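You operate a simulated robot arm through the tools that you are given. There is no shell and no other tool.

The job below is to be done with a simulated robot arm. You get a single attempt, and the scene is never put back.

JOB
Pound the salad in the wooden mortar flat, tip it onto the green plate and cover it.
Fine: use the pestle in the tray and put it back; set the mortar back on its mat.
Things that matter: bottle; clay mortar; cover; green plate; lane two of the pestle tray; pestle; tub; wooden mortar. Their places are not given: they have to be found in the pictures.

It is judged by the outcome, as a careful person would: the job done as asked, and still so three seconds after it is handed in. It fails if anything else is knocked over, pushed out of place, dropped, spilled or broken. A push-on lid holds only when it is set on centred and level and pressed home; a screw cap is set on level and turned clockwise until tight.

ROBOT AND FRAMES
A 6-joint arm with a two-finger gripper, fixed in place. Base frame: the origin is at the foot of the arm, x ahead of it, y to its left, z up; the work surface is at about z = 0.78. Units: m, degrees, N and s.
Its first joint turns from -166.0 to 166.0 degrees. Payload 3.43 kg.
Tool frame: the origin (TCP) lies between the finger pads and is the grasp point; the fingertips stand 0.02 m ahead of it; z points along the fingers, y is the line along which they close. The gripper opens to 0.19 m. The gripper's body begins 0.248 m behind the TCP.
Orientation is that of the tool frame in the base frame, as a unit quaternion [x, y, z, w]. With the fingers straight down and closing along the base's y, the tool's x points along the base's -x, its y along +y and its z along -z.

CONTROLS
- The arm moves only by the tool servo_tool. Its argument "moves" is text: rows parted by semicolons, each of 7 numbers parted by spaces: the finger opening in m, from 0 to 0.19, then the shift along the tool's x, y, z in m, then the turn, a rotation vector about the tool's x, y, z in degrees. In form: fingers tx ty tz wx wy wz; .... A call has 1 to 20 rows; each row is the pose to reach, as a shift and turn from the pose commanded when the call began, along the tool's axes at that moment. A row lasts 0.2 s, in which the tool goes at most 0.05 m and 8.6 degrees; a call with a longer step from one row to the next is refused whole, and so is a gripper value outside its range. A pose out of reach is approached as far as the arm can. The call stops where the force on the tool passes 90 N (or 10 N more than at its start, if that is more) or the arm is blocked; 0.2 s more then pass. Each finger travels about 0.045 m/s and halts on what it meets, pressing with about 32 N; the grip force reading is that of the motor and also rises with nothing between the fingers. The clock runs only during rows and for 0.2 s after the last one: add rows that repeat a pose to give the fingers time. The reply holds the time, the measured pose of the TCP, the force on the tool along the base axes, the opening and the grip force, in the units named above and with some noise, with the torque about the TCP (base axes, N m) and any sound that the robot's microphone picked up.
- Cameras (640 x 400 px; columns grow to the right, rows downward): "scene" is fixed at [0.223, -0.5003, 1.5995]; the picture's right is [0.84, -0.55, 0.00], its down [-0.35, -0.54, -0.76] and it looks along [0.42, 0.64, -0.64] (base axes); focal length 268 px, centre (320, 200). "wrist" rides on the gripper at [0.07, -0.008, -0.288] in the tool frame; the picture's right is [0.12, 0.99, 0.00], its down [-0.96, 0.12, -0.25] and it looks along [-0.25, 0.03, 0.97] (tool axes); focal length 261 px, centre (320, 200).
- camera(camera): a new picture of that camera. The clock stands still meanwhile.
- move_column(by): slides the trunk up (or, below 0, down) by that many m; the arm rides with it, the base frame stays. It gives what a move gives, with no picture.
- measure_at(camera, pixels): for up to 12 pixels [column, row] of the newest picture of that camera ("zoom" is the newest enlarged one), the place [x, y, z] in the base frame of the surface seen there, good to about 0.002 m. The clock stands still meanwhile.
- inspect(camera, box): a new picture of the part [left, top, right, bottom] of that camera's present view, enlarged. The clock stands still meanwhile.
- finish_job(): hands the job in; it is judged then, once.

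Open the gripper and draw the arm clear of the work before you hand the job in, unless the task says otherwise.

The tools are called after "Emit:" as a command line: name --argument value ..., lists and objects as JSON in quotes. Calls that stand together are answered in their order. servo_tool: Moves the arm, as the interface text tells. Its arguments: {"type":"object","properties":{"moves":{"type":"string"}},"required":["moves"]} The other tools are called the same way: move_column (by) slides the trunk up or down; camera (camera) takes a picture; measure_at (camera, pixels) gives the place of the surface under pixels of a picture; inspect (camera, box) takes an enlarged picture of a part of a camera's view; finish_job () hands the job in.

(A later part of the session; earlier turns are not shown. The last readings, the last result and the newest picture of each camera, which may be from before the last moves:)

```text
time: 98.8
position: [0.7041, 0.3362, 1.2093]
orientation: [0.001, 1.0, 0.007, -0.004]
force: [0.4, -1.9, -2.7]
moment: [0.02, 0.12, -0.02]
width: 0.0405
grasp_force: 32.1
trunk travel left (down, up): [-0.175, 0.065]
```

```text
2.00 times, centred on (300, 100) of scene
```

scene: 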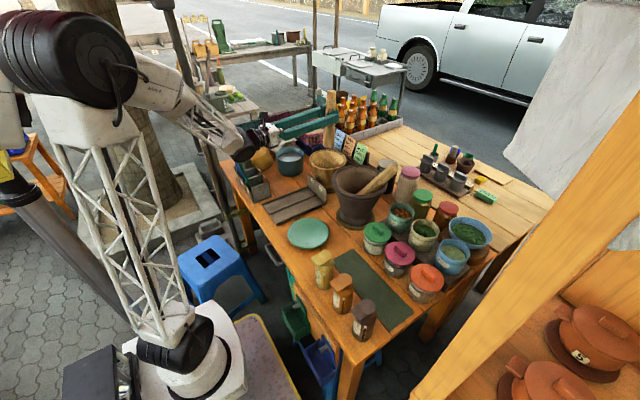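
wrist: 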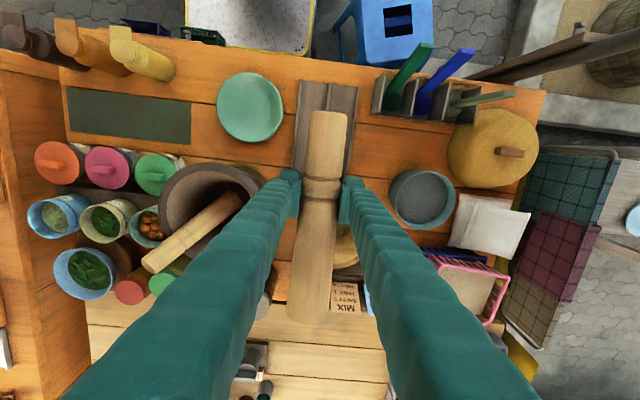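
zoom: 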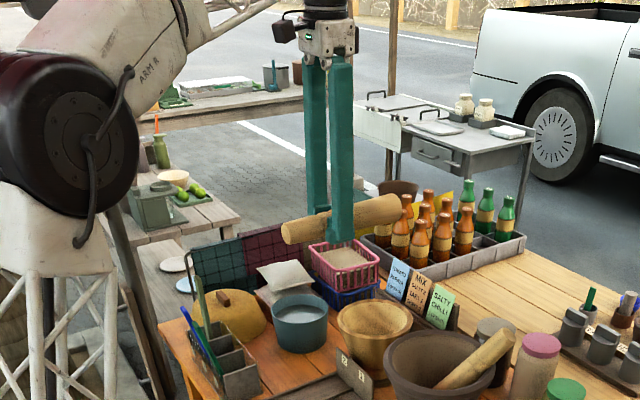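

The pestle is level and its thick end points along +x again. I'll measure its top line and ends to plan the placement in lane two.

Emit:
measure_at --camera "wrist" --pixels '[[328, 120], [326, 145], [323, 170], [320, 200], [316, 240], [312, 280], [309, 305], [307, 315], [329, 112], [340, 145], [313, 145], [290, 290]]'

Emit:
measure_at --camera "zoom" --pixels '[[290, 235], [300, 222], [320, 215], [370, 205], [395, 200], [400, 208], [395, 220], [285, 232]]'

```text
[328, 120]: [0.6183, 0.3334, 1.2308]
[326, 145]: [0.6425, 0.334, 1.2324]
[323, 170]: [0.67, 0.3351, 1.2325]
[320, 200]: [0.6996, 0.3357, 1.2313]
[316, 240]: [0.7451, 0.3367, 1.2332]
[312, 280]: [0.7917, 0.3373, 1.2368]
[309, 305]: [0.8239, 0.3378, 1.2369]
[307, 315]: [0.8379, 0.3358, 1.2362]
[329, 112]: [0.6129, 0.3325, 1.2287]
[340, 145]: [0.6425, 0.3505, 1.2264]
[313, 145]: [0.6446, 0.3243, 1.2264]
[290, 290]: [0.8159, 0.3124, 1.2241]
```

```text
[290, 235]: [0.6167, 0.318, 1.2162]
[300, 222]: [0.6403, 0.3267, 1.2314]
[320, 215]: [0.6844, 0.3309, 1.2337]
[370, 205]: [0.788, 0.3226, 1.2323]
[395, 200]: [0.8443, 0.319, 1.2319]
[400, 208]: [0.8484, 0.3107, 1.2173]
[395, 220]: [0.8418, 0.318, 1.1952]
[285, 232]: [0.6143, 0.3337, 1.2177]
```

The pestle is tilted slightly thick-end-down in the grip (about 2.6°), its axis level with the TCP. I'll go over lane two at (0.600,0.378) and down to z 0.90 first, then check alignment.

Emit:
servo_tool --moves "0.0 0.020 0.0075 0.03 0 0 0; 0.0 0.040 0.015 0.06 0 0 0; 0.0 0.060 0.0225 0.09 0 0 0; 0.0 0.080 0.030 0.12 0 0 0; 0.0 0.1015 0.0375 0.155 0 0 0; 0.0 0.1015 0.0375 0.20 0 0 0; 0.0 0.1015 0.0375 0.24 0 0 0; 0.0 0.1015 0.0375 0.28 0 0 0; 0.0 0.1015 0.0375 0.3105 0 0 0; 0.0 0.1015 0.0375 0.3105 0 0 0"

Emit:
camera --camera "wrist"

Emit:
inspect --camera "scene" --box '[245, 130, 345, 230]'

```text
time: 101.0
position: [0.5997, 0.3764, 0.9004]
orientation: [0.0, 1.0, 0.007, -0.005]
force: [0.1, 0.5, -2.5]
moment: [0.0, 0.12, -0.03]
width: 0.0405
grasp_force: 32.1
trunk travel left (down, up): [-0.175, 0.065]
```

```text
taken
```

wrist: 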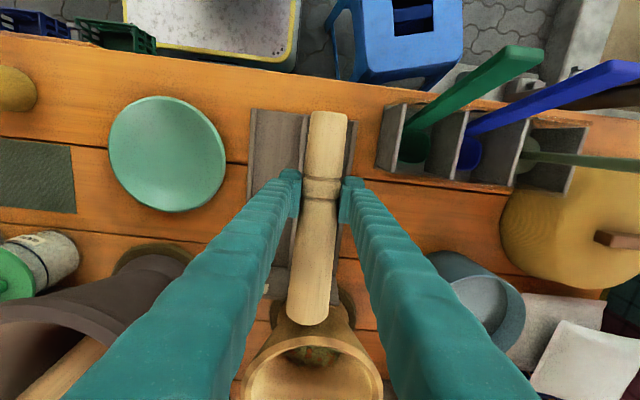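

```text
4.00 times, centred on (295, 180) of scene
```

zoom: 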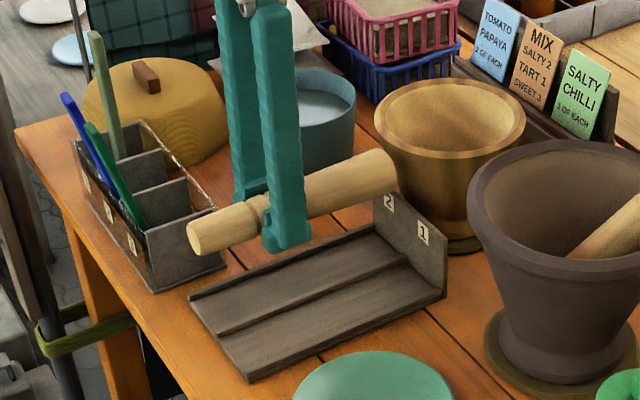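

I'll measure the thick end of the pestle and the tray's end wall here, since the end must come down just short of that wall.

Emit:
measure_at --camera "zoom" --pixels '[[385, 155], [395, 165], [398, 180], [393, 195], [380, 165], [190, 235], [195, 245], [205, 220], [370, 205], [445, 245], [410, 265], [190, 295]]'

Emit:
measure_at --camera "wrist" --pixels '[[307, 315], [307, 322], [308, 300], [318, 200], [328, 120], [329, 114], [303, 265], [333, 200]]'

```text
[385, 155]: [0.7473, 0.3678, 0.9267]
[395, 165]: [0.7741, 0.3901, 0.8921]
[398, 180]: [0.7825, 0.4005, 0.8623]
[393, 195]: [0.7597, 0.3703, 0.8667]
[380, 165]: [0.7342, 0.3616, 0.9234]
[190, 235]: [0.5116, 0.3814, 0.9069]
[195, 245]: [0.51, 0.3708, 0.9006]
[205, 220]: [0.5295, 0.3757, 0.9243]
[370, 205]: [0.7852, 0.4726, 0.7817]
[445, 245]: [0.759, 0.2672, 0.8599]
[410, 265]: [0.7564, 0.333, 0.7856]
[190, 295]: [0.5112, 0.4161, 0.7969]
```

```text
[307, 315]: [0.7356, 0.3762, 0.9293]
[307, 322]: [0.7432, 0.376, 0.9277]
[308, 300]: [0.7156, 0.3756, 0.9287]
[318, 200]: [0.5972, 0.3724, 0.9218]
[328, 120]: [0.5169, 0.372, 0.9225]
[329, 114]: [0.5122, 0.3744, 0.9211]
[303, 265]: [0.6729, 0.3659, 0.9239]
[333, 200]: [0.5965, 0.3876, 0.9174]
```

The thin end is at x 0.511 and the thick end at about 0.750, just short of the wall at 0.757, same as originally. I'll lower slowly into lane two, watching the force.

Emit:
servo_tool --moves "0.0 -0.0005 0.001 0.03 0 0 0; 0.0 -0.0007 0.001 0.055 0 0 0; 0.0 -0.0007 0.001 0.070 0 0 0; 0.0 -0.0007 0.001 0.078 0 0 0; 0.0 -0.0007 0.001 0.082 0 0 0; 0.0 -0.0007 0.001 0.084 0 0 0"

Emit:
inspect --camera "scene" --box '[255, 170, 335, 225]'

```text
time: 102.4
position: [0.5994, 0.3794, 0.8176]
orientation: [0.0, 1.0, 0.007, -0.003]
force: [0.1, -1.1, -0.3]
moment: [-0.08, 0.1, 0.02]
width: 0.0405
grasp_force: 32.4
trunk travel left (down, up): [-0.175, 0.065]
```

```text
7.27 times, centred on (295, 198) of scene
```

zoom: 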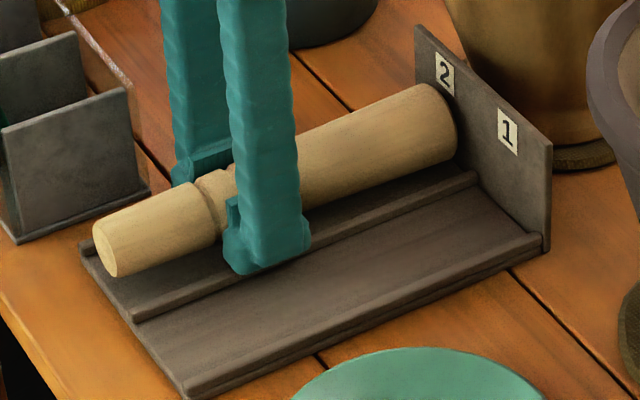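

A fingertip is just touching the ridge (about 2 N), so I can go no lower; the pestle is within a few millimetres of the lane floor. I'll ease up 0.5 mm and open the fingers slowly to let it settle.

Emit:
servo_tool --moves "0.0 0 0 -0.0007 0 0 0; 0.039 0 0 -0.0007 0 0 0; 0.041 0 0 -0.0007 0 0 0; 0.043 0 0 -0.0007 0 0 0; 0.045 0 0 -0.0007 0 0 0; 0.048 0 0 -0.0007 0 0 0; 0.055 0 0 -0.0007 0 0 0; 0.065 0 0 -0.0007 0 0 0; 0.075 0 0 -0.0007 0 0 0; 0.075 0 0 -0.0007 0 0 0"

Emit:
inspect --camera "scene" --box '[255, 170, 335, 225]'

```text
time: 104.6
position: [0.599, 0.3803, 0.8181]
orientation: [0.0, 1.0, 0.008, -0.005]
force: [-0.6, 0.7, 0.7]
moment: [0.01, 0.01, 0.02]
width: 0.0751
grasp_force: 0.1
trunk travel left (down, up): [-0.175, 0.065]
```

```text
7.27 times, centred on (295, 198) of scene
```

zoom: 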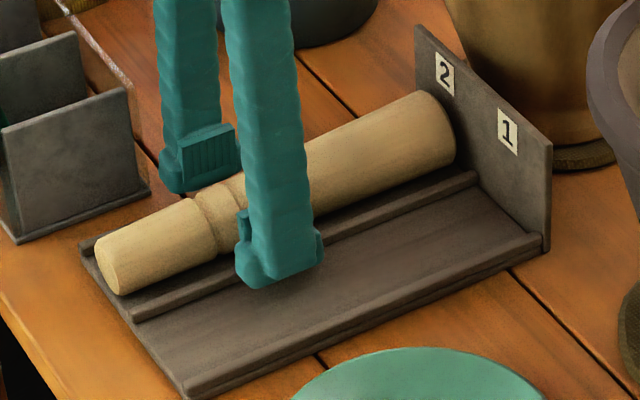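

The pestle lies in lane two as it did at the start. I'll rise straight up and look at the pounded salad from above.

Emit:
servo_tool --moves "0.075 0 0 -0.03 0 0 0; 0.075 0 0 -0.07 0 0 0; 0.09 0 0 -0.12 0 0 0; 0.11 0 0 -0.17 0 0 0; 0.13 0 0 -0.22 0 0 0; 0.15 0 0 -0.27 0 0 0; 0.17 0 0 -0.32 0 0 0; 0.18 0 0 -0.36 0 0 0; 0.18 0 0 -0.39 0 0 0; 0.18 0 0 -0.39 0 0 0"

Emit:
camera --camera "wrist"

Emit:
inspect --camera "wrist" --box '[270, 200, 370, 300]'

```text
time: 106.8
position: [0.6041, 0.3729, 1.2097]
orientation: [0.0, 1.0, 0.008, -0.004]
force: [0.6, -0.4, 1.3]
moment: [-0.03, -0.01, -0.01]
width: 0.1801
grasp_force: 0.0
trunk travel left (down, up): [-0.175, 0.065]
```

```text
taken
```

wrist: 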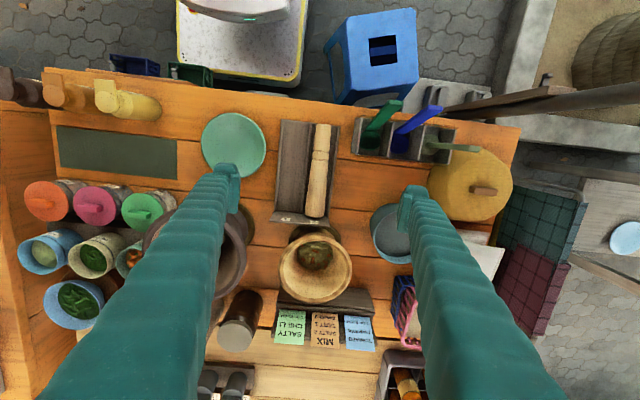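

```text
4.00 times, centred on (320, 250) of wrist
```

zoom: 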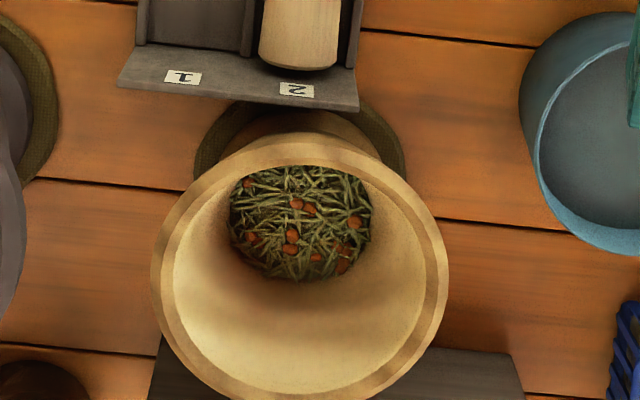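

From straight above the salad fills the bottom at about zoom (300,220). I'll measure its surface and the mortar rim here to compare with the start.

Emit:
measure_at --camera "zoom" --pixels '[[300, 200], [300, 225], [300, 250], [300, 270], [250, 220], [345, 220], [270, 200], [330, 200], [270, 245], [330, 250], [240, 200], [360, 210]]'

Emit:
measure_at --camera "zoom" --pixels '[[155, 270], [445, 250], [300, 395], [300, 145], [200, 175], [400, 190], [300, 155], [200, 360], [205, 150], [400, 155], [255, 105], [300, 375]]'

```text
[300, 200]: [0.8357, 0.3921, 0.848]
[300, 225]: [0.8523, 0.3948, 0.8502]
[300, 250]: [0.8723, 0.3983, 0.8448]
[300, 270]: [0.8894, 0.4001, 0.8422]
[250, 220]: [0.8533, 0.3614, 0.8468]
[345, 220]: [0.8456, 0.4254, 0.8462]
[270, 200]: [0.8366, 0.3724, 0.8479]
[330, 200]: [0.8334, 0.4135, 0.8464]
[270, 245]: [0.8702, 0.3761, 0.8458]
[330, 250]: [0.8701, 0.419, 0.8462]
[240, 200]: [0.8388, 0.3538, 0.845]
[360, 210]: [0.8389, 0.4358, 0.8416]
```

```text
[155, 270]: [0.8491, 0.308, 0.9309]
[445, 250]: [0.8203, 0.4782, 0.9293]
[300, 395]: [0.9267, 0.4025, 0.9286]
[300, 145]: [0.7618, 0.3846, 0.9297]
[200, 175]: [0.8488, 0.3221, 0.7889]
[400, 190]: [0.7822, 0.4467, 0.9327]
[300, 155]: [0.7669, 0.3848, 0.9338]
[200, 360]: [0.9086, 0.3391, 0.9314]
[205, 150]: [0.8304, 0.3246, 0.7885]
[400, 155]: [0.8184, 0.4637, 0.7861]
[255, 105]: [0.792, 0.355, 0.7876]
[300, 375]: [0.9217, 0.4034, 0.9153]
```

The salad surface is even at 0.842–0.850, against 0.848–0.859 before, so it is flat. Before approaching the mortar horizontally I'll measure the caddy and its scoops next to the tray.

Emit:
measure_at --camera "wrist" --pixels '[[357, 120], [353, 150], [361, 135], [400, 110], [386, 103], [437, 108], [480, 148], [450, 165], [420, 145], [455, 130], [358, 155], [370, 125]]'

Emit:
inspect --camera "scene" --box '[220, 130, 290, 215]'

```text
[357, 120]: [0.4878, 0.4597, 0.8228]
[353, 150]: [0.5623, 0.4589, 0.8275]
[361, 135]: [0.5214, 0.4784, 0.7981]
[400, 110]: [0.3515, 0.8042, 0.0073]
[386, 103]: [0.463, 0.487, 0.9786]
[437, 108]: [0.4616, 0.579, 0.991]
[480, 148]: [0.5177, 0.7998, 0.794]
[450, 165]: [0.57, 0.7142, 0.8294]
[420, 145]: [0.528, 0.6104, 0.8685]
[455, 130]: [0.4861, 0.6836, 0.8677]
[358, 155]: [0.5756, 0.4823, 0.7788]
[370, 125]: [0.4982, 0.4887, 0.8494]
```

```text
4.71 times, centred on (255, 172) of scene
```

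zoom: 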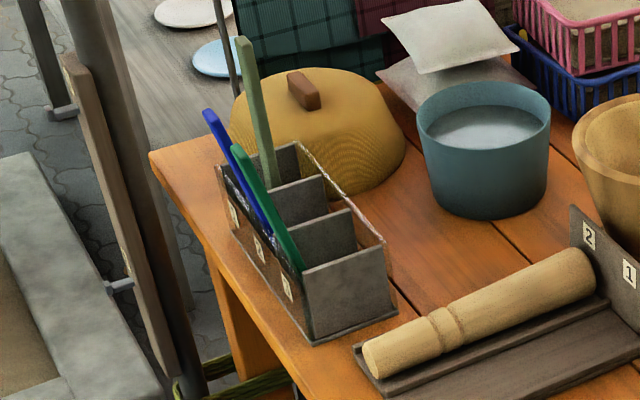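

The caddy wall top is about z 0.868 and its near side is at y≈0.459, so a horizontal approach at z≈0.90 clears it. I'll turn the hand 170° again (the way that worked) ahead of tilting it horizontal for the mortar.

Emit:
servo_tool --moves "0.18 0 0 0 0 0 -8.5; 0.18 -0.005 0 0 0 0 -17; 0.18 -0.010 0 0 0 0 -25.5; 0.18 -0.015 0 0 0 0 -34; 0.18 -0.02 0 0 0 0 -42.5; 0.18 -0.025 0 0 0 0 -51; 0.18 -0.03 0 0 0 0 -59.5; 0.18 -0.035 0 0 0 0 -68; 0.18 -0.04 0 0 0 0 -76.5; 0.18 -0.045 0 0 0 0 -85; 0.18 -0.05 0 0 0 0 -93.5; 0.18 -0.055 0 0 0 0 -102; 0.18 -0.06 0 0 0 0 -110.5; 0.18 -0.065 0 0 0 0 -119; 0.18 -0.07 0 0 0 0 -127.5; 0.18 -0.075 0 0 0 0 -136; 0.18 -0.08 0 0 0 0 -144.5; 0.18 -0.085 0 0 0 0 -153; 0.18 -0.09 0 0 0 0 -161.5; 0.18 -0.095 0 0 0 0 -170"

Emit:
servo_tool --moves "0.19 0 0 0 0 8 0; 0.19 0 0 0 0 16 0; 0.19 0 0 0 0 24 0; 0.19 0 0 0 0 32 0; 0.19 0 0 0 0 40 0; 0.19 0 0 0 0 48 0; 0.19 0 0 0 0 56 0; 0.19 0 0 0 0 64 0; 0.19 0 0 0 0 72 0; 0.19 0 0 0 0 80 0; 0.19 0 0 0 0 86 0; 0.19 0 0 0 0 90 0; 0.19 0 0 0 0 90 0"

```text
time: 111.0
position: [0.6961, 0.3747, 1.2073]
orientation: [0.996, -0.086, -0.005, -0.008]
force: [0.2, 0.6, -0.1]
moment: [0.03, -0.02, -0.01]
width: 0.1801
grasp_force: 0.0
trunk travel left (down, up): [-0.175, 0.065]
```

```text
time: 113.8
position: [0.6975, 0.3728, 1.2064]
orientation: [0.707, -0.067, 0.702, 0.057]
force: [0.0, -0.9, -0.4]
moment: [0.02, -0.01, 0.01]
width: 0.1898
grasp_force: 0.1
trunk travel left (down, up): [-0.175, 0.065]
```

The fingers are horizontal, pointing along azimuth −10°. I'll move above the mortar at (0.845,0.393,1.05), swing to azimuth 5° and trim the small roll.

Emit:
servo_tool --moves "0.19 -0.02 -0.008 0.024 2.5 0.1 -0.1; 0.19 -0.045 -0.015 0.048 5 0.2 -0.3; 0.19 -0.07 -0.022 0.072 7.5 0.25 -0.4; 0.19 -0.10 -0.030 0.096 10 0.3 -0.5; 0.19 -0.13 -0.037 0.12 12.5 0.4 -0.7; 0.19 -0.1556 -0.0434 0.1432 15 0.43 -0.8; 0.19 -0.1556 -0.0434 0.1432 15 0.43 -0.8; 0.19 -0.1556 -0.0434 0.1432 15 0.43 -0.8"

Emit:
camera --camera "wrist"

Emit:
camera --camera "scene"

```text
time: 115.6
position: [0.8457, 0.3937, 1.0525]
orientation: [0.707, 0.03, 0.706, -0.032]
force: [-0.7, -0.9, 0.5]
moment: [-0.01, 0.02, 0.0]
width: 0.19
grasp_force: 0.0
trunk travel left (down, up): [-0.175, 0.065]
```

```text
taken
```

wrist: 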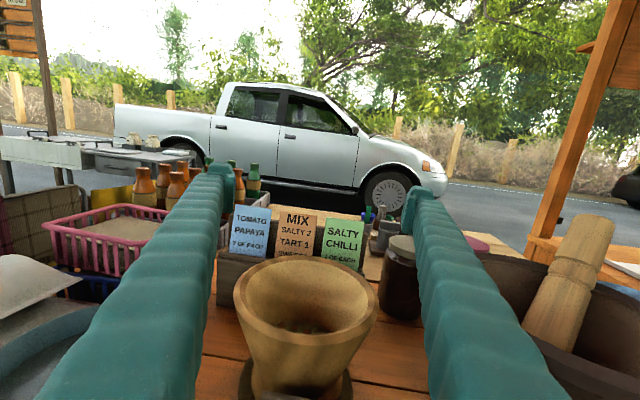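

```text
taken
```

scene: 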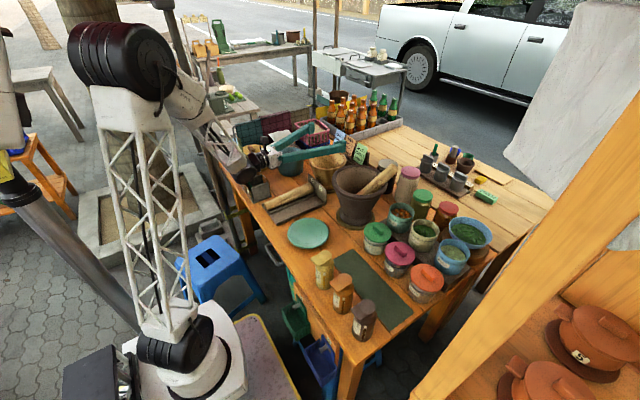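

The mortar sits between the open fingers in the wrist view, with its rim from about column 235 to 377. I'll measure the rim here to centre the grip.

Emit:
inspect --camera "wrist" --box '[220, 245, 400, 400]'

Emit:
measure_at --camera "wrist" --pixels '[[237, 292], [376, 302], [300, 262], [312, 345], [260, 270], [350, 275], [250, 325], [365, 335], [237, 310], [372, 320], [270, 395], [350, 395]]'

```text
2.58 times, centred on (310, 322) of wrist
```

zoom: 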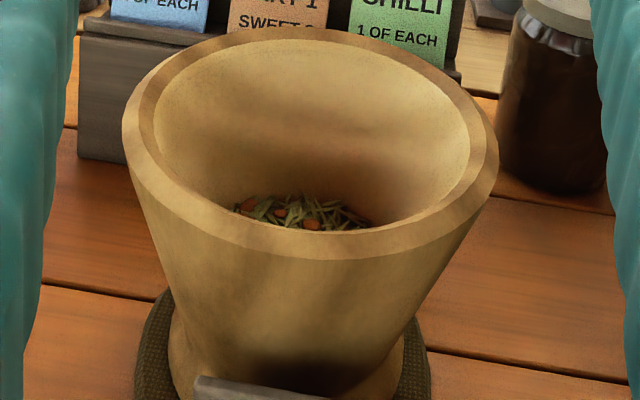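

```text
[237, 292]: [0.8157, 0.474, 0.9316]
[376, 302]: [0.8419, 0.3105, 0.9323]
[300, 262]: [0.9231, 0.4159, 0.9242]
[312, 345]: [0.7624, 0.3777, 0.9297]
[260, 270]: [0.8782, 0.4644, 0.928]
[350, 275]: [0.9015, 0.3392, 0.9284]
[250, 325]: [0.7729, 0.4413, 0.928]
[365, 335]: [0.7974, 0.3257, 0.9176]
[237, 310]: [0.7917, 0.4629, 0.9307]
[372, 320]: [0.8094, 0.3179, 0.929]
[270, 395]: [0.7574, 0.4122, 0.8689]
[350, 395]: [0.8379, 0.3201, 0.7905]
```

The mortar centre fits (0.843,0.393), so the fingers are aligned within a millimetre or two. I'll lower to TCP z 0.903 around the rim.

Emit:
servo_tool --moves "0.19 -0.03 0 -0.003 0 0 0; 0.19 -0.06 0 -0.003 0 0 0; 0.19 -0.09 0 -0.003 0 0 0; 0.19 -0.115 0 -0.003 0 0 0; 0.19 -0.135 0 -0.003 0 0 0; 0.19 -0.1495 0 -0.003 0 0 0; 0.19 -0.1495 0 -0.003 0 0 0"

Emit:
camera --camera "wrist"

Emit:
inspect --camera "scene" --box '[230, 110, 390, 230]'

```text
time: 117.2
position: [0.8393, 0.3962, 0.8999]
orientation: [0.707, 0.031, 0.706, -0.032]
force: [-0.2, -0.3, -0.3]
moment: [0.02, -0.02, -0.02]
width: 0.19
grasp_force: 0.0
trunk travel left (down, up): [-0.175, 0.065]
```

```text
taken
```

wrist: 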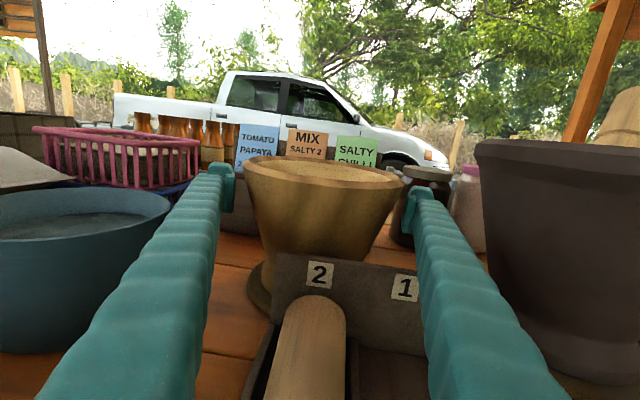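

```text
3.33 times, centred on (310, 170) of scene
```

zoom: 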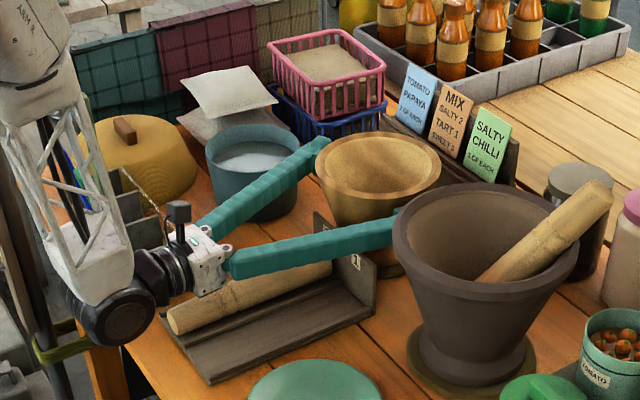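

The fingers straddle the mortar just below its rim with no contact anywhere. I'll close on it and hold.

Emit:
servo_tool --moves "0.18 0 0 0 0 0 0; 0.17 0 0 0 0 0 0; 0.155 0 0 0 0 0 0; 0.14 0 0 0 0 0 0; 0.12 0 0 0 0 0 0; 0.10 0 0 0 0 0 0; 0.10 0 0 0 0 0 0; 0.10 0 0 0 0 0 0"

Emit:
camera --camera "wrist"

```text
time: 119.0
position: [0.8395, 0.3943, 0.9008]
orientation: [0.706, 0.031, 0.706, -0.031]
force: [-2.5, 0.4, 0.3]
moment: [0.31, 0.21, 0.13]
width: 0.1582
grasp_force: 32.1
trunk travel left (down, up): [-0.175, 0.065]
```

```text
taken
```

wrist: 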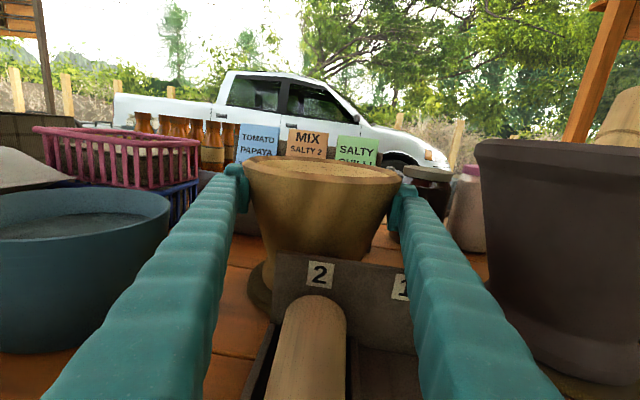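

The gripper holds the mortar at width 0.158 with 32 N. I'll lift very gently by 1.5 cm and read the load.

Emit:
servo_tool --moves "0.10 0.003 0 0 0 0 0; 0.10 0.006 0 0 0 0 0; 0.10 0.010 0 0 0 0 0; 0.10 0.015 0 0 0 0 0; 0.10 0.015 0 0 0 0 0; 0.10 0.015 0 0 0 0 0"

Emit:
camera --camera "wrist"

Emit:
inspect --camera "scene" --box '[290, 130, 370, 210]'

```text
time: 120.4
position: [0.8419, 0.3941, 0.916]
orientation: [0.707, 0.031, 0.706, -0.031]
force: [-0.2, -0.5, -10.2]
moment: [-0.03, 0.14, 0.0]
width: 0.1576
grasp_force: 31.9
trunk travel left (down, up): [-0.175, 0.065]
```

```text
taken
```

wrist: 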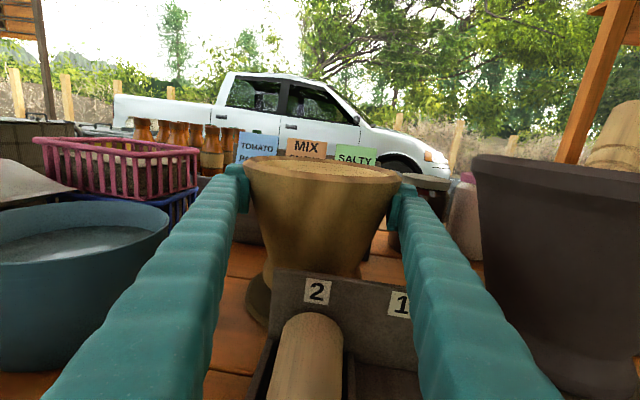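

```text
5.00 times, centred on (330, 170) of scene
```

zoom: 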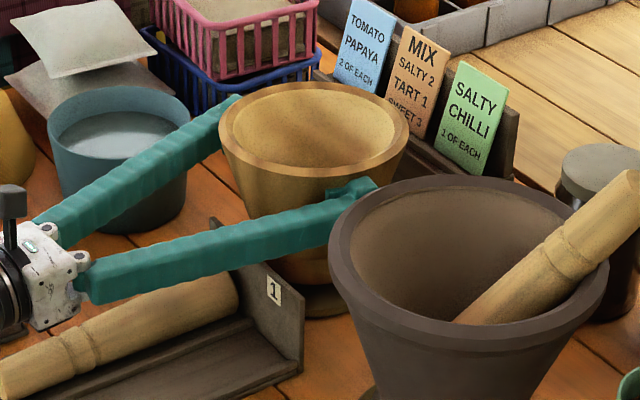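

The mortar weighs about 10 N with the salad and is held upright. I'll lift it to TCP z 1.04, gently.

Emit:
servo_tool --moves "0.10 0.015 0 0 0 0 0; 0.10 0.035 0 0 0 0 0; 0.10 0.060 0 0 0 0 0; 0.10 0.085 0 0 0 0 0; 0.10 0.110 0 0 0 0 0; 0.10 0.124 0 0 0 0 0; 0.10 0.124 0 0 0 0 0"

Emit:
inspect --camera "scene" --box '[230, 90, 390, 210]'

```text
time: 122.0
position: [0.843, 0.3923, 1.0382]
orientation: [0.707, 0.031, 0.706, -0.032]
force: [0.8, -0.3, -10.3]
moment: [-0.04, 0.16, -0.02]
width: 0.1571
grasp_force: 32.1
trunk travel left (down, up): [-0.175, 0.065]
```

```text
3.33 times, centred on (310, 150) of scene
```

zoom: 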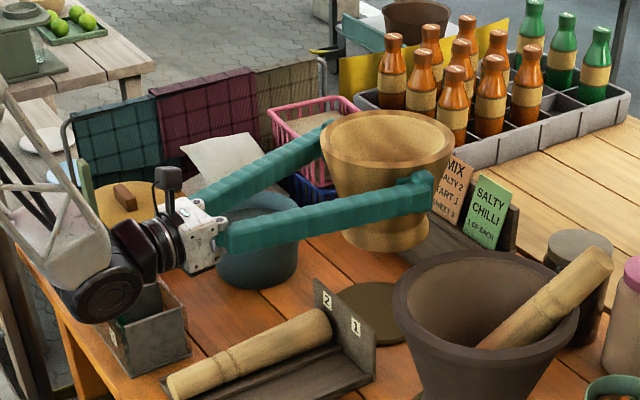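

The mortar came up level and its mat is clear below. I'll carry it back over the tray toward (0.64,0.30), swinging the hand to azimuth −15°.

Emit:
servo_tool --moves "0.10 0 0.0037 -0.0105 -1 0 0; 0.10 0 0.0111 -0.0315 -3 0 0; 0.10 0 0.0185 -0.0525 -5 0 0; 0.10 0 0.0259 -0.0735 -7 0 0; 0.10 0 0.0333 -0.0945 -9 0 0; 0.10 0 0.0407 -0.1155 -11 0 0; 0.10 0 0.0481 -0.1365 -13 0 0; 0.10 0 0.0555 -0.1575 -15 0 0; 0.10 0 0.0629 -0.1785 -17 0 0; 0.10 0 0.0700 -0.1990 -19 0 0; 0.10 0 0.0739 -0.2102 -20 0 0; 0.10 0 0.0739 -0.2102 -20 0 0"

Emit:
camera --camera "scene"

Emit:
camera --camera "wrist"

```text
time: 124.6
position: [0.639, 0.3015, 1.0396]
orientation: [0.702, -0.093, 0.7, 0.092]
force: [0.8, -0.9, -10.9]
moment: [0.05, 0.18, -0.02]
width: 0.1546
grasp_force: 32.2
trunk travel left (down, up): [-0.175, 0.065]
```

```text
taken
```

scene: 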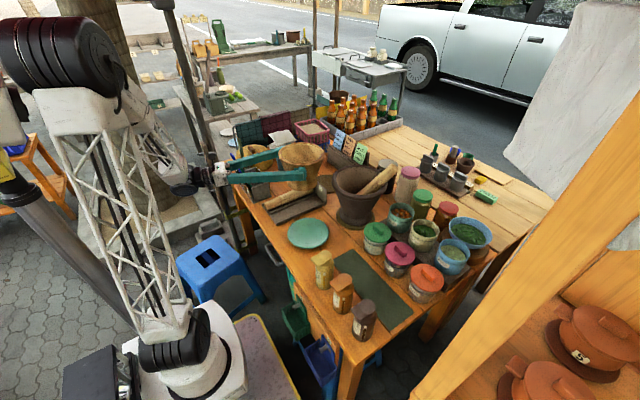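

```text
taken
```

wrist: 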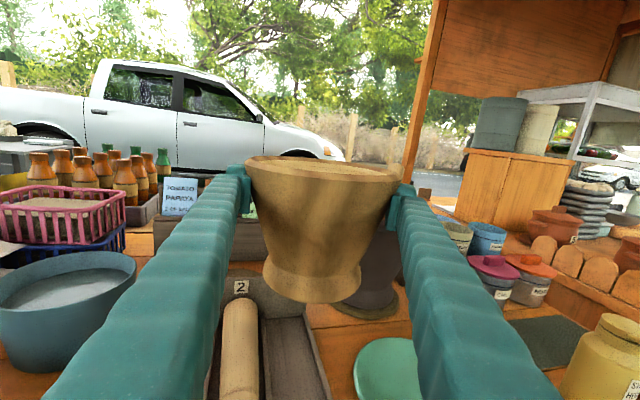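

The width reading has drifted from 0.158 to 0.155, so the mortar may be shifting in the grip. I'll look closely before going on.

Emit:
inspect --camera "wrist" --box '[220, 140, 430, 310]'

Emit:
measure_at --camera "wrist" --pixels '[[250, 165], [395, 175], [325, 158], [320, 185], [320, 215], [315, 260], [315, 295], [275, 285], [355, 290], [270, 165], [380, 172], [300, 240]]'

Emit:
inspect --camera "scene" --box '[190, 110, 350, 230]'

```text
2.35 times, centred on (325, 225) of wrist
```

zoom: 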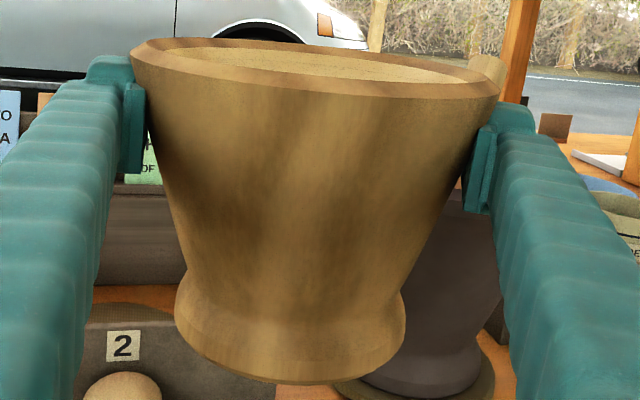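

```text
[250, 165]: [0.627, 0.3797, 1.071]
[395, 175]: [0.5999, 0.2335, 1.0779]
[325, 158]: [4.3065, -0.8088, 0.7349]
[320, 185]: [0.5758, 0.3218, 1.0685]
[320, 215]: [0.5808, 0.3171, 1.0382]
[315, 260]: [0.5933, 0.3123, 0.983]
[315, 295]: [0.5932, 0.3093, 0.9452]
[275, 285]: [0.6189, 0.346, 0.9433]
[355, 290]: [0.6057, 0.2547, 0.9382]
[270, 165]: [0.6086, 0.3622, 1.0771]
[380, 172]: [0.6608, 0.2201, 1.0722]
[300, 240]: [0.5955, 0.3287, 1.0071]
```

```text
3.33 times, centred on (270, 170) of scene
```

zoom: 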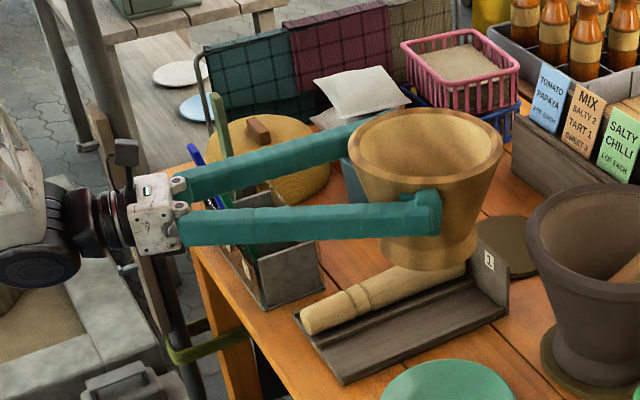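

The rim now sits about 3–5 mm higher relative to the fingers and the load is slightly ahead of the pads. I'll hold still for a second to see whether the drift goes on by itself.

Emit:
servo_tool --moves "0.10 0 0 0 0 0 0; 0.10 0 0 0 0 0 0; 0.10 0 0 0 0 0 0; 0.10 0 0 0 0 0 0; 0.10 0 0 0 0 0 0"

```text
time: 125.8
position: [0.6398, 0.3013, 1.0416]
orientation: [0.701, -0.092, 0.701, 0.092]
force: [-0.3, 0.0, -10.7]
moment: [0.05, 0.2, -0.01]
width: 0.1543
grasp_force: 31.8
trunk travel left (down, up): [-0.175, 0.065]
```

The drift is slow when still (0.154 now), but the mortar's axis sits about 1.6 cm ahead of the pads' centre. I'll put it back and grip again properly centred; first I'll measure the now-empty mat.

Emit:
inspect --camera "scene" --box '[300, 150, 360, 200]'

```text
8.00 times, centred on (330, 175) of scene
```

zoom: 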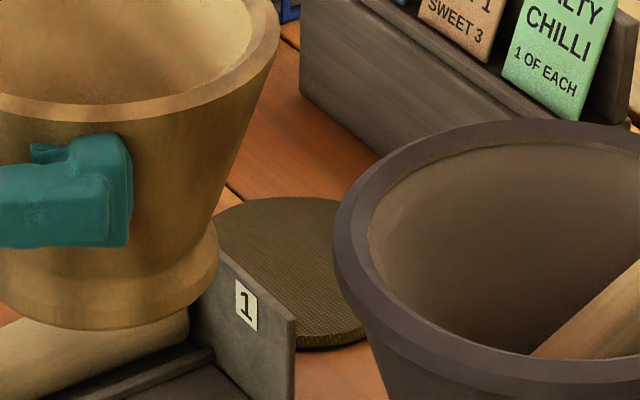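

The mat's edge is visible from (215,215) over (290,198) to (340,205) and down to (355,345). I'll measure points along its rim.

Emit:
measure_at --camera "zoom" --pixels '[[218, 222], [240, 207], [265, 200], [290, 199], [315, 201], [332, 206], [358, 335], [335, 342], [305, 343], [290, 270], [300, 260], [250, 230]]'

```text
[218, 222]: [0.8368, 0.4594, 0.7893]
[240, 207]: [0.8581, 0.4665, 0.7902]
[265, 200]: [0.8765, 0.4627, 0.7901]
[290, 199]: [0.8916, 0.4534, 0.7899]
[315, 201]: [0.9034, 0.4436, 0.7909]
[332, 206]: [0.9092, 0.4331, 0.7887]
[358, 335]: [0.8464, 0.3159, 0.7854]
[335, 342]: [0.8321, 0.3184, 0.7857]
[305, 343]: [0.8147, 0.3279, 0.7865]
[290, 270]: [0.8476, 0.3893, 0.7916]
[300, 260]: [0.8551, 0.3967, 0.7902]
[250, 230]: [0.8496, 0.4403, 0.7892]
```

The mat is centred at about (0.849,0.391), radius 0.075. I'll carry the mortar back over it.

Emit:
servo_tool --moves "0.10 0 -0.0068 0.0083 1 0 0; 0.10 0 -0.0205 0.025 3 0 0; 0.10 0 -0.0342 0.0418 5 0 0; 0.10 0 -0.0478 0.0585 7 0 0; 0.10 0 -0.0615 0.0752 9 0 0; 0.10 0 -0.0751 0.0919 11 0 0; 0.10 0 -0.0888 0.1086 13 0 0; 0.10 0 -0.1025 0.1253 15 0 0; 0.10 0 -0.1161 0.142 17 0 0; 0.10 0 -0.13 0.1590 19 0 0; 0.10 0 -0.1366 0.1670 20 0 0; 0.10 0 -0.1366 0.1670 20 0 0"

Emit:
camera --camera "wrist"

Emit:
inspect --camera "scene" --box '[290, 110, 370, 210]'

```text
time: 128.4
position: [0.838, 0.391, 1.0388]
orientation: [0.707, 0.031, 0.706, -0.032]
force: [0.4, -0.1, -10.5]
moment: [-0.01, 0.19, 0.0]
width: 0.1538
grasp_force: 31.5
trunk travel left (down, up): [-0.175, 0.065]
```

```text
taken
```

wrist: 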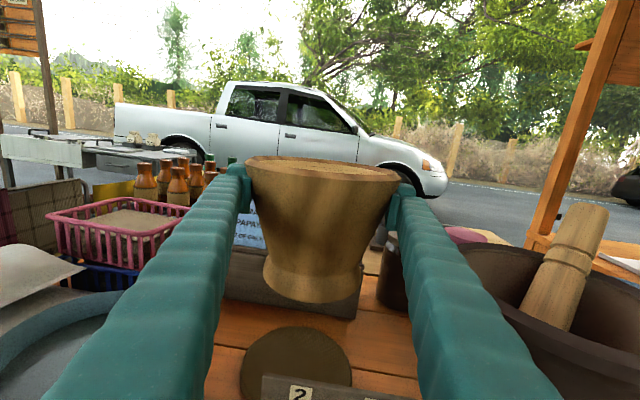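

```text
4.00 times, centred on (330, 160) of scene
```

zoom: 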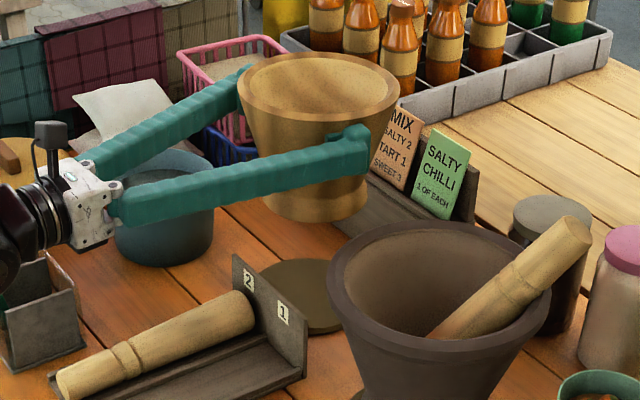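

The mat is visible below at wrist (295,365) with the mortar's foot above it. I'll measure both to line them up before lowering.

Emit:
measure_at --camera "wrist" --pixels '[[241, 365], [351, 372], [297, 329], [270, 338], [330, 338], [295, 365], [312, 300], [268, 285], [358, 290], [290, 298], [335, 299], [318, 185]]'

Emit:
measure_at --camera "zoom" --pixels '[[320, 221], [290, 215], [350, 210], [318, 110], [250, 90], [395, 100], [340, 60], [262, 270], [300, 260], [335, 262], [270, 180], [362, 190]]'

```text
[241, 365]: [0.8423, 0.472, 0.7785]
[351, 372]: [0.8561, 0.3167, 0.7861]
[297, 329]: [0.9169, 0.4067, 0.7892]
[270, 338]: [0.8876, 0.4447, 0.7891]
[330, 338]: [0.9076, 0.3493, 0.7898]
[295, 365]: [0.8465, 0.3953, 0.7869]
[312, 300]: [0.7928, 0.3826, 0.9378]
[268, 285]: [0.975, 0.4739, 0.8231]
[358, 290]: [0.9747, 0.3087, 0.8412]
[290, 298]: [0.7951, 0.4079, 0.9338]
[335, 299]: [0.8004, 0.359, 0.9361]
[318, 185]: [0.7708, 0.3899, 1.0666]
```

```text
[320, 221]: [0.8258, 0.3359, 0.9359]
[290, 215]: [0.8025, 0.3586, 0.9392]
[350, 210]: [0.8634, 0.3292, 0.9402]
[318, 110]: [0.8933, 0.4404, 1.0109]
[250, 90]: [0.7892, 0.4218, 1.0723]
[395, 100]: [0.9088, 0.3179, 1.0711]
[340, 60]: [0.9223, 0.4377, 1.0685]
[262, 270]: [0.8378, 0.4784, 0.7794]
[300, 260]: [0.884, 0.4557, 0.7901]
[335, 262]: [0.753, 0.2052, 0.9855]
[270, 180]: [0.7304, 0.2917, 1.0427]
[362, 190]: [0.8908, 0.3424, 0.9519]
```

The foot centre is at about (0.851,0.389) and the mat centre near (0.848,0.390), and the bottom is now 0.103 below the TCP. I'll shift back 3 mm and lower to just above the mat.

Emit:
servo_tool --moves "0.10 -0.015 -0.001 -0.003 0 0 0; 0.10 -0.04 -0.001 -0.003 0 0 0; 0.10 -0.07 -0.001 -0.003 0 0 0; 0.10 -0.10 -0.001 -0.003 0 0 0; 0.10 -0.125 -0.001 -0.003 0 0 0; 0.10 -0.137 -0.001 -0.003 0 0 0; 0.10 -0.141 -0.001 -0.003 0 0 0; 0.10 -0.141 -0.001 -0.003 0 0 0"

```text
time: 130.2
position: [0.8319, 0.3903, 0.8982]
orientation: [0.706, 0.03, 0.707, -0.032]
force: [-8.0, -3.1, 4.8]
moment: [-0.01, -0.38, -0.16]
width: 0.1528
grasp_force: 31.7
trunk travel left (down, up): [-0.175, 0.065]
```

The mat is carrying load (about +15 N) at TCP z 0.898. I'll check that the mortar sits properly before opening.

Emit:
camera --camera "wrist"

Emit:
inspect --camera "scene" --box '[280, 130, 370, 210]'

```text
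taken
```

wrist: 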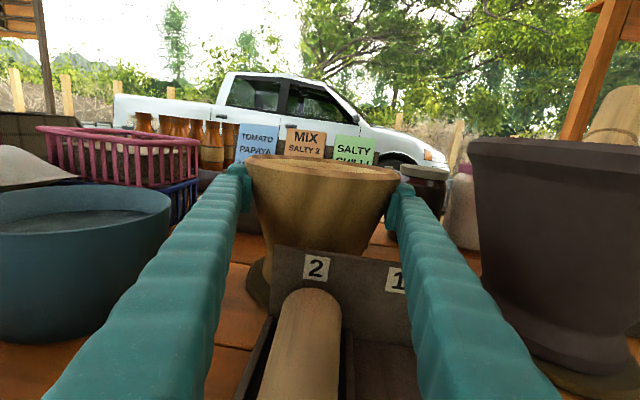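

```text
5.00 times, centred on (325, 170) of scene
```

zoom: 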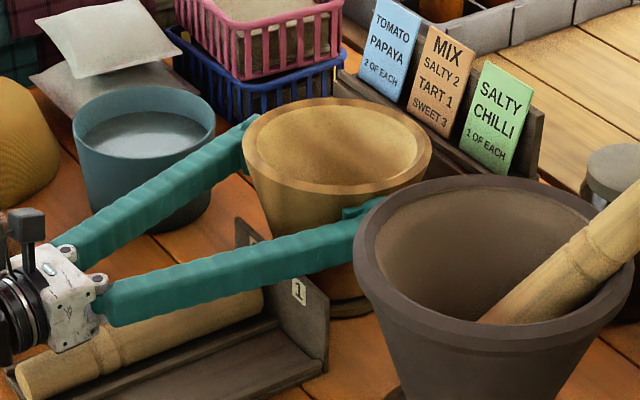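

The rim looks slightly tilted, so I'll measure its height around the circle.

Emit:
measure_at --camera "zoom" --pixels '[[250, 140], [425, 150], [335, 102], [330, 190], [290, 112], [390, 115], [275, 178], [390, 180], [245, 150], [360, 300], [300, 260], [355, 290]]'

```text
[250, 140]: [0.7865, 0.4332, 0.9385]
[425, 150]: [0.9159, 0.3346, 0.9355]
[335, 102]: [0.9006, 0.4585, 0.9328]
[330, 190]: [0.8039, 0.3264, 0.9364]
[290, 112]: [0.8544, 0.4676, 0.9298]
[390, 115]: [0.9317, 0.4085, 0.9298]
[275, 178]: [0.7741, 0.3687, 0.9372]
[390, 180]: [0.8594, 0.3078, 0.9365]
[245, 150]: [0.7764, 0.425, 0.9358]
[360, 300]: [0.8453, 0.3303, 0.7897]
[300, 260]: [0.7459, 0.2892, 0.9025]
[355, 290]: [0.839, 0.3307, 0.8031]
```

The near side of the rim is about 6 mm high, so the mortar is pitched 2–3° in the grip. I'll press down 3 mm to seat its foot, then open the fingers gradually.

Emit:
servo_tool --moves "0.10 -0.001 0 0 0 0 0; 0.10 -0.002 0 0 0 0 0; 0.10 -0.003 0 0 0 0 0; 0.10 -0.003 0 0 0 0 0"

```text
time: 131.2
position: [0.8318, 0.3921, 0.8951]
orientation: [0.707, 0.031, 0.706, -0.031]
force: [-7.1, -1.2, 2.3]
moment: [0.1, -0.13, 0.05]
width: 0.1483
grasp_force: 31.5
trunk travel left (down, up): [-0.175, 0.065]
```

The foot is seated and the fingers slid slightly down the cone (width 0.148). Now I'll open gradually.

Emit:
servo_tool --moves "0.150 0 0 0 0 0 0; 0.152 0 0 0 0 0 0; 0.155 0 0 0 0 0 0; 0.16 0 0 0 0 0 0; 0.17 0 0 0 0 0 0; 0.18 0 0 0 0 0 0; 0.19 0 0 0 0 0 0; 0.19 0 0 0 0 0 0"

Emit:
camera --camera "wrist"

Emit:
inspect --camera "scene" --box '[280, 130, 370, 210]'

Emit:
measure_at --camera "zoom" --pixels '[[250, 140], [425, 150], [335, 102], [330, 190], [290, 112], [390, 115], [275, 178], [390, 180], [245, 150], [360, 300], [300, 260], [355, 290]]'

```text
time: 133.0
position: [0.8329, 0.3919, 0.8953]
orientation: [0.707, 0.03, 0.706, -0.031]
force: [-0.2, -0.2, -0.3]
moment: [0.0, -0.03, 0.02]
width: 0.1902
grasp_force: 0.0
trunk travel left (down, up): [-0.175, 0.065]
```

```text
taken
```

wrist: 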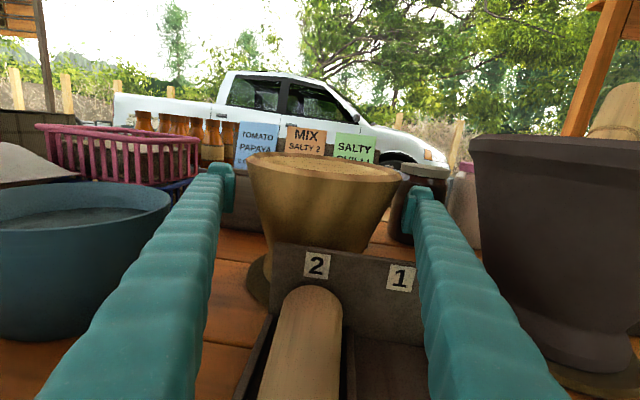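

```text
5.00 times, centred on (325, 170) of scene
```

zoom: 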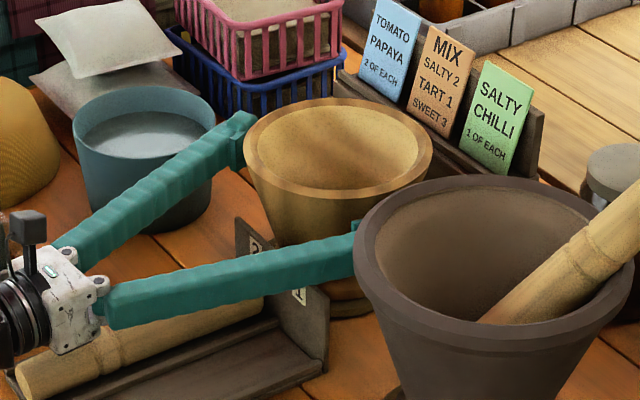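

```text
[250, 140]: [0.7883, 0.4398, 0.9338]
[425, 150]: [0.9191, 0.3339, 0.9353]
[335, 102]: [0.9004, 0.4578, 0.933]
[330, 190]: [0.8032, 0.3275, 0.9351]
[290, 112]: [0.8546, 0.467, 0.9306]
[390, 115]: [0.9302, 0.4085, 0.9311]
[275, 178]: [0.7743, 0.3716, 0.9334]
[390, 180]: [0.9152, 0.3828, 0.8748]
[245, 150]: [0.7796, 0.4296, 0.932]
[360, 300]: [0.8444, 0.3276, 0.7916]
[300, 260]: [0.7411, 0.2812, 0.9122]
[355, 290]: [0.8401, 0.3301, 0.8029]
```

The mortar stands level again at about (0.852,0.389) on its mat. I'll slide the open fingers forward 2 cm so the pads centre on its axis.

Emit:
servo_tool --moves "0.19 0 0.001 0.005 0 0 0; 0.19 -0.001 0.002 0.010 0 0 0; 0.19 -0.002 0.003 0.015 0 0 0; 0.19 -0.002 0.003 0.020 0 0 0; 0.19 -0.002 0.003 0.020 0 0 0"

Emit:
camera --camera "wrist"

Emit:
inspect --camera "scene" --box '[280, 130, 370, 210]'

```text
time: 134.2
position: [0.8519, 0.3903, 0.893]
orientation: [0.707, 0.03, 0.706, -0.031]
force: [0.2, 0.1, -0.1]
moment: [0.01, 0.02, 0.0]
width: 0.1899
grasp_force: 0.1
trunk travel left (down, up): [-0.175, 0.065]
```

```text
taken
```

wrist: 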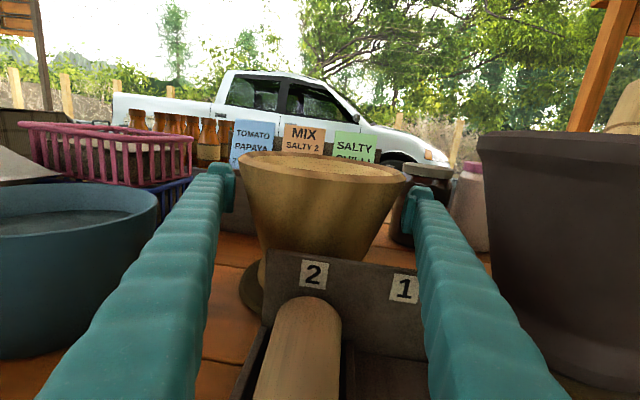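

```text
5.00 times, centred on (325, 170) of scene
```

zoom: 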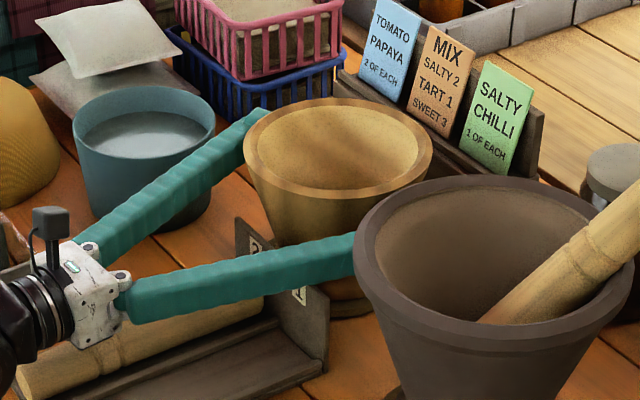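

The pads now line up with the mortar's axis, still without contact. I'll close and then lift 1.5 cm, checking the balance.

Emit:
servo_tool --moves "0.18 0 0 0 0 0 0; 0.17 0 0 0 0 0 0; 0.155 0 0 0 0 0 0; 0.14 0 0 0 0 0 0; 0.12 0 0 0 0 0 0; 0.10 0 0 0 0 0 0; 0.10 0 0 0 0 0 0; 0.10 0 0 0 0 0 0"

Emit:
servo_tool --moves "0.10 0.003 0 0 0 0 0; 0.10 0.006 0 0 0 0 0; 0.10 0.010 0 0 0 0 0; 0.10 0.015 0 0 0 0 0; 0.10 0.015 0 0 0 0 0; 0.10 0.015 0 0 0 0 0"

```text
time: 136.0
position: [0.8516, 0.3906, 0.8932]
orientation: [0.707, 0.031, 0.706, -0.031]
force: [-4.2, 4.1, 0.4]
moment: [0.09, -0.05, 0.08]
width: 0.1652
grasp_force: 31.7
trunk travel left (down, up): [-0.175, 0.065]
```

```text
time: 137.4
position: [0.8536, 0.3899, 0.9088]
orientation: [0.707, 0.03, 0.706, -0.031]
force: [-0.5, -0.7, -10.2]
moment: [0.0, 0.02, -0.01]
width: 0.165
grasp_force: 31.5
trunk travel left (down, up): [-0.175, 0.065]
```

Now the width is 0.165 and the moment is nearly zero, so the grip is on the diameter. I'll lift to about z 1.03.

Emit:
servo_tool --moves "0.10 0.015 0 0 0 0 0; 0.10 0.035 0 0 0 0 0; 0.10 0.060 0 0 0 0 0; 0.10 0.085 0 0 0 0 0; 0.10 0.110 0 0 0 0 0; 0.10 0.124 0 0 0 0 0; 0.10 0.124 0 0 0 0 0"

```text
time: 139.0
position: [0.8512, 0.3881, 1.0328]
orientation: [0.707, 0.031, 0.706, -0.031]
force: [-0.6, 0.3, -9.8]
moment: [0.02, 0.03, -0.01]
width: 0.1651
grasp_force: 31.9
trunk travel left (down, up): [-0.175, 0.065]
```

The hold is steady at 0.165. I'll carry it again over the tray toward (0.64,0.30), swinging to azimuth −15°.

Emit:
servo_tool --moves "0.10 0.001 0.0035 -0.0109 -1 0 0; 0.10 0.002 0.0104 -0.0327 -3 0 0; 0.10 0.004 0.0173 -0.0545 -5 0 0; 0.10 0.006 0.0243 -0.0763 -7 0 0; 0.10 0.007 0.0312 -0.0981 -9 0 0; 0.10 0.007 0.0381 -0.1199 -11 0 0; 0.10 0.007 0.0450 -0.1417 -13 0 0; 0.10 0.007 0.0520 -0.1635 -15 0 0; 0.10 0.007 0.0589 -0.1853 -17 0 0; 0.10 0.007 0.0660 -0.2070 -19 0 0; 0.10 0.007 0.0693 -0.2180 -20 0 0; 0.10 0.007 0.0693 -0.2180 -20 0 0"

```text
time: 141.6
position: [0.6412, 0.3039, 1.0415]
orientation: [0.701, -0.092, 0.701, 0.092]
force: [-0.2, -0.1, -10.3]
moment: [0.05, 0.04, 0.01]
width: 0.1639
grasp_force: 32.2
trunk travel left (down, up): [-0.175, 0.065]
```

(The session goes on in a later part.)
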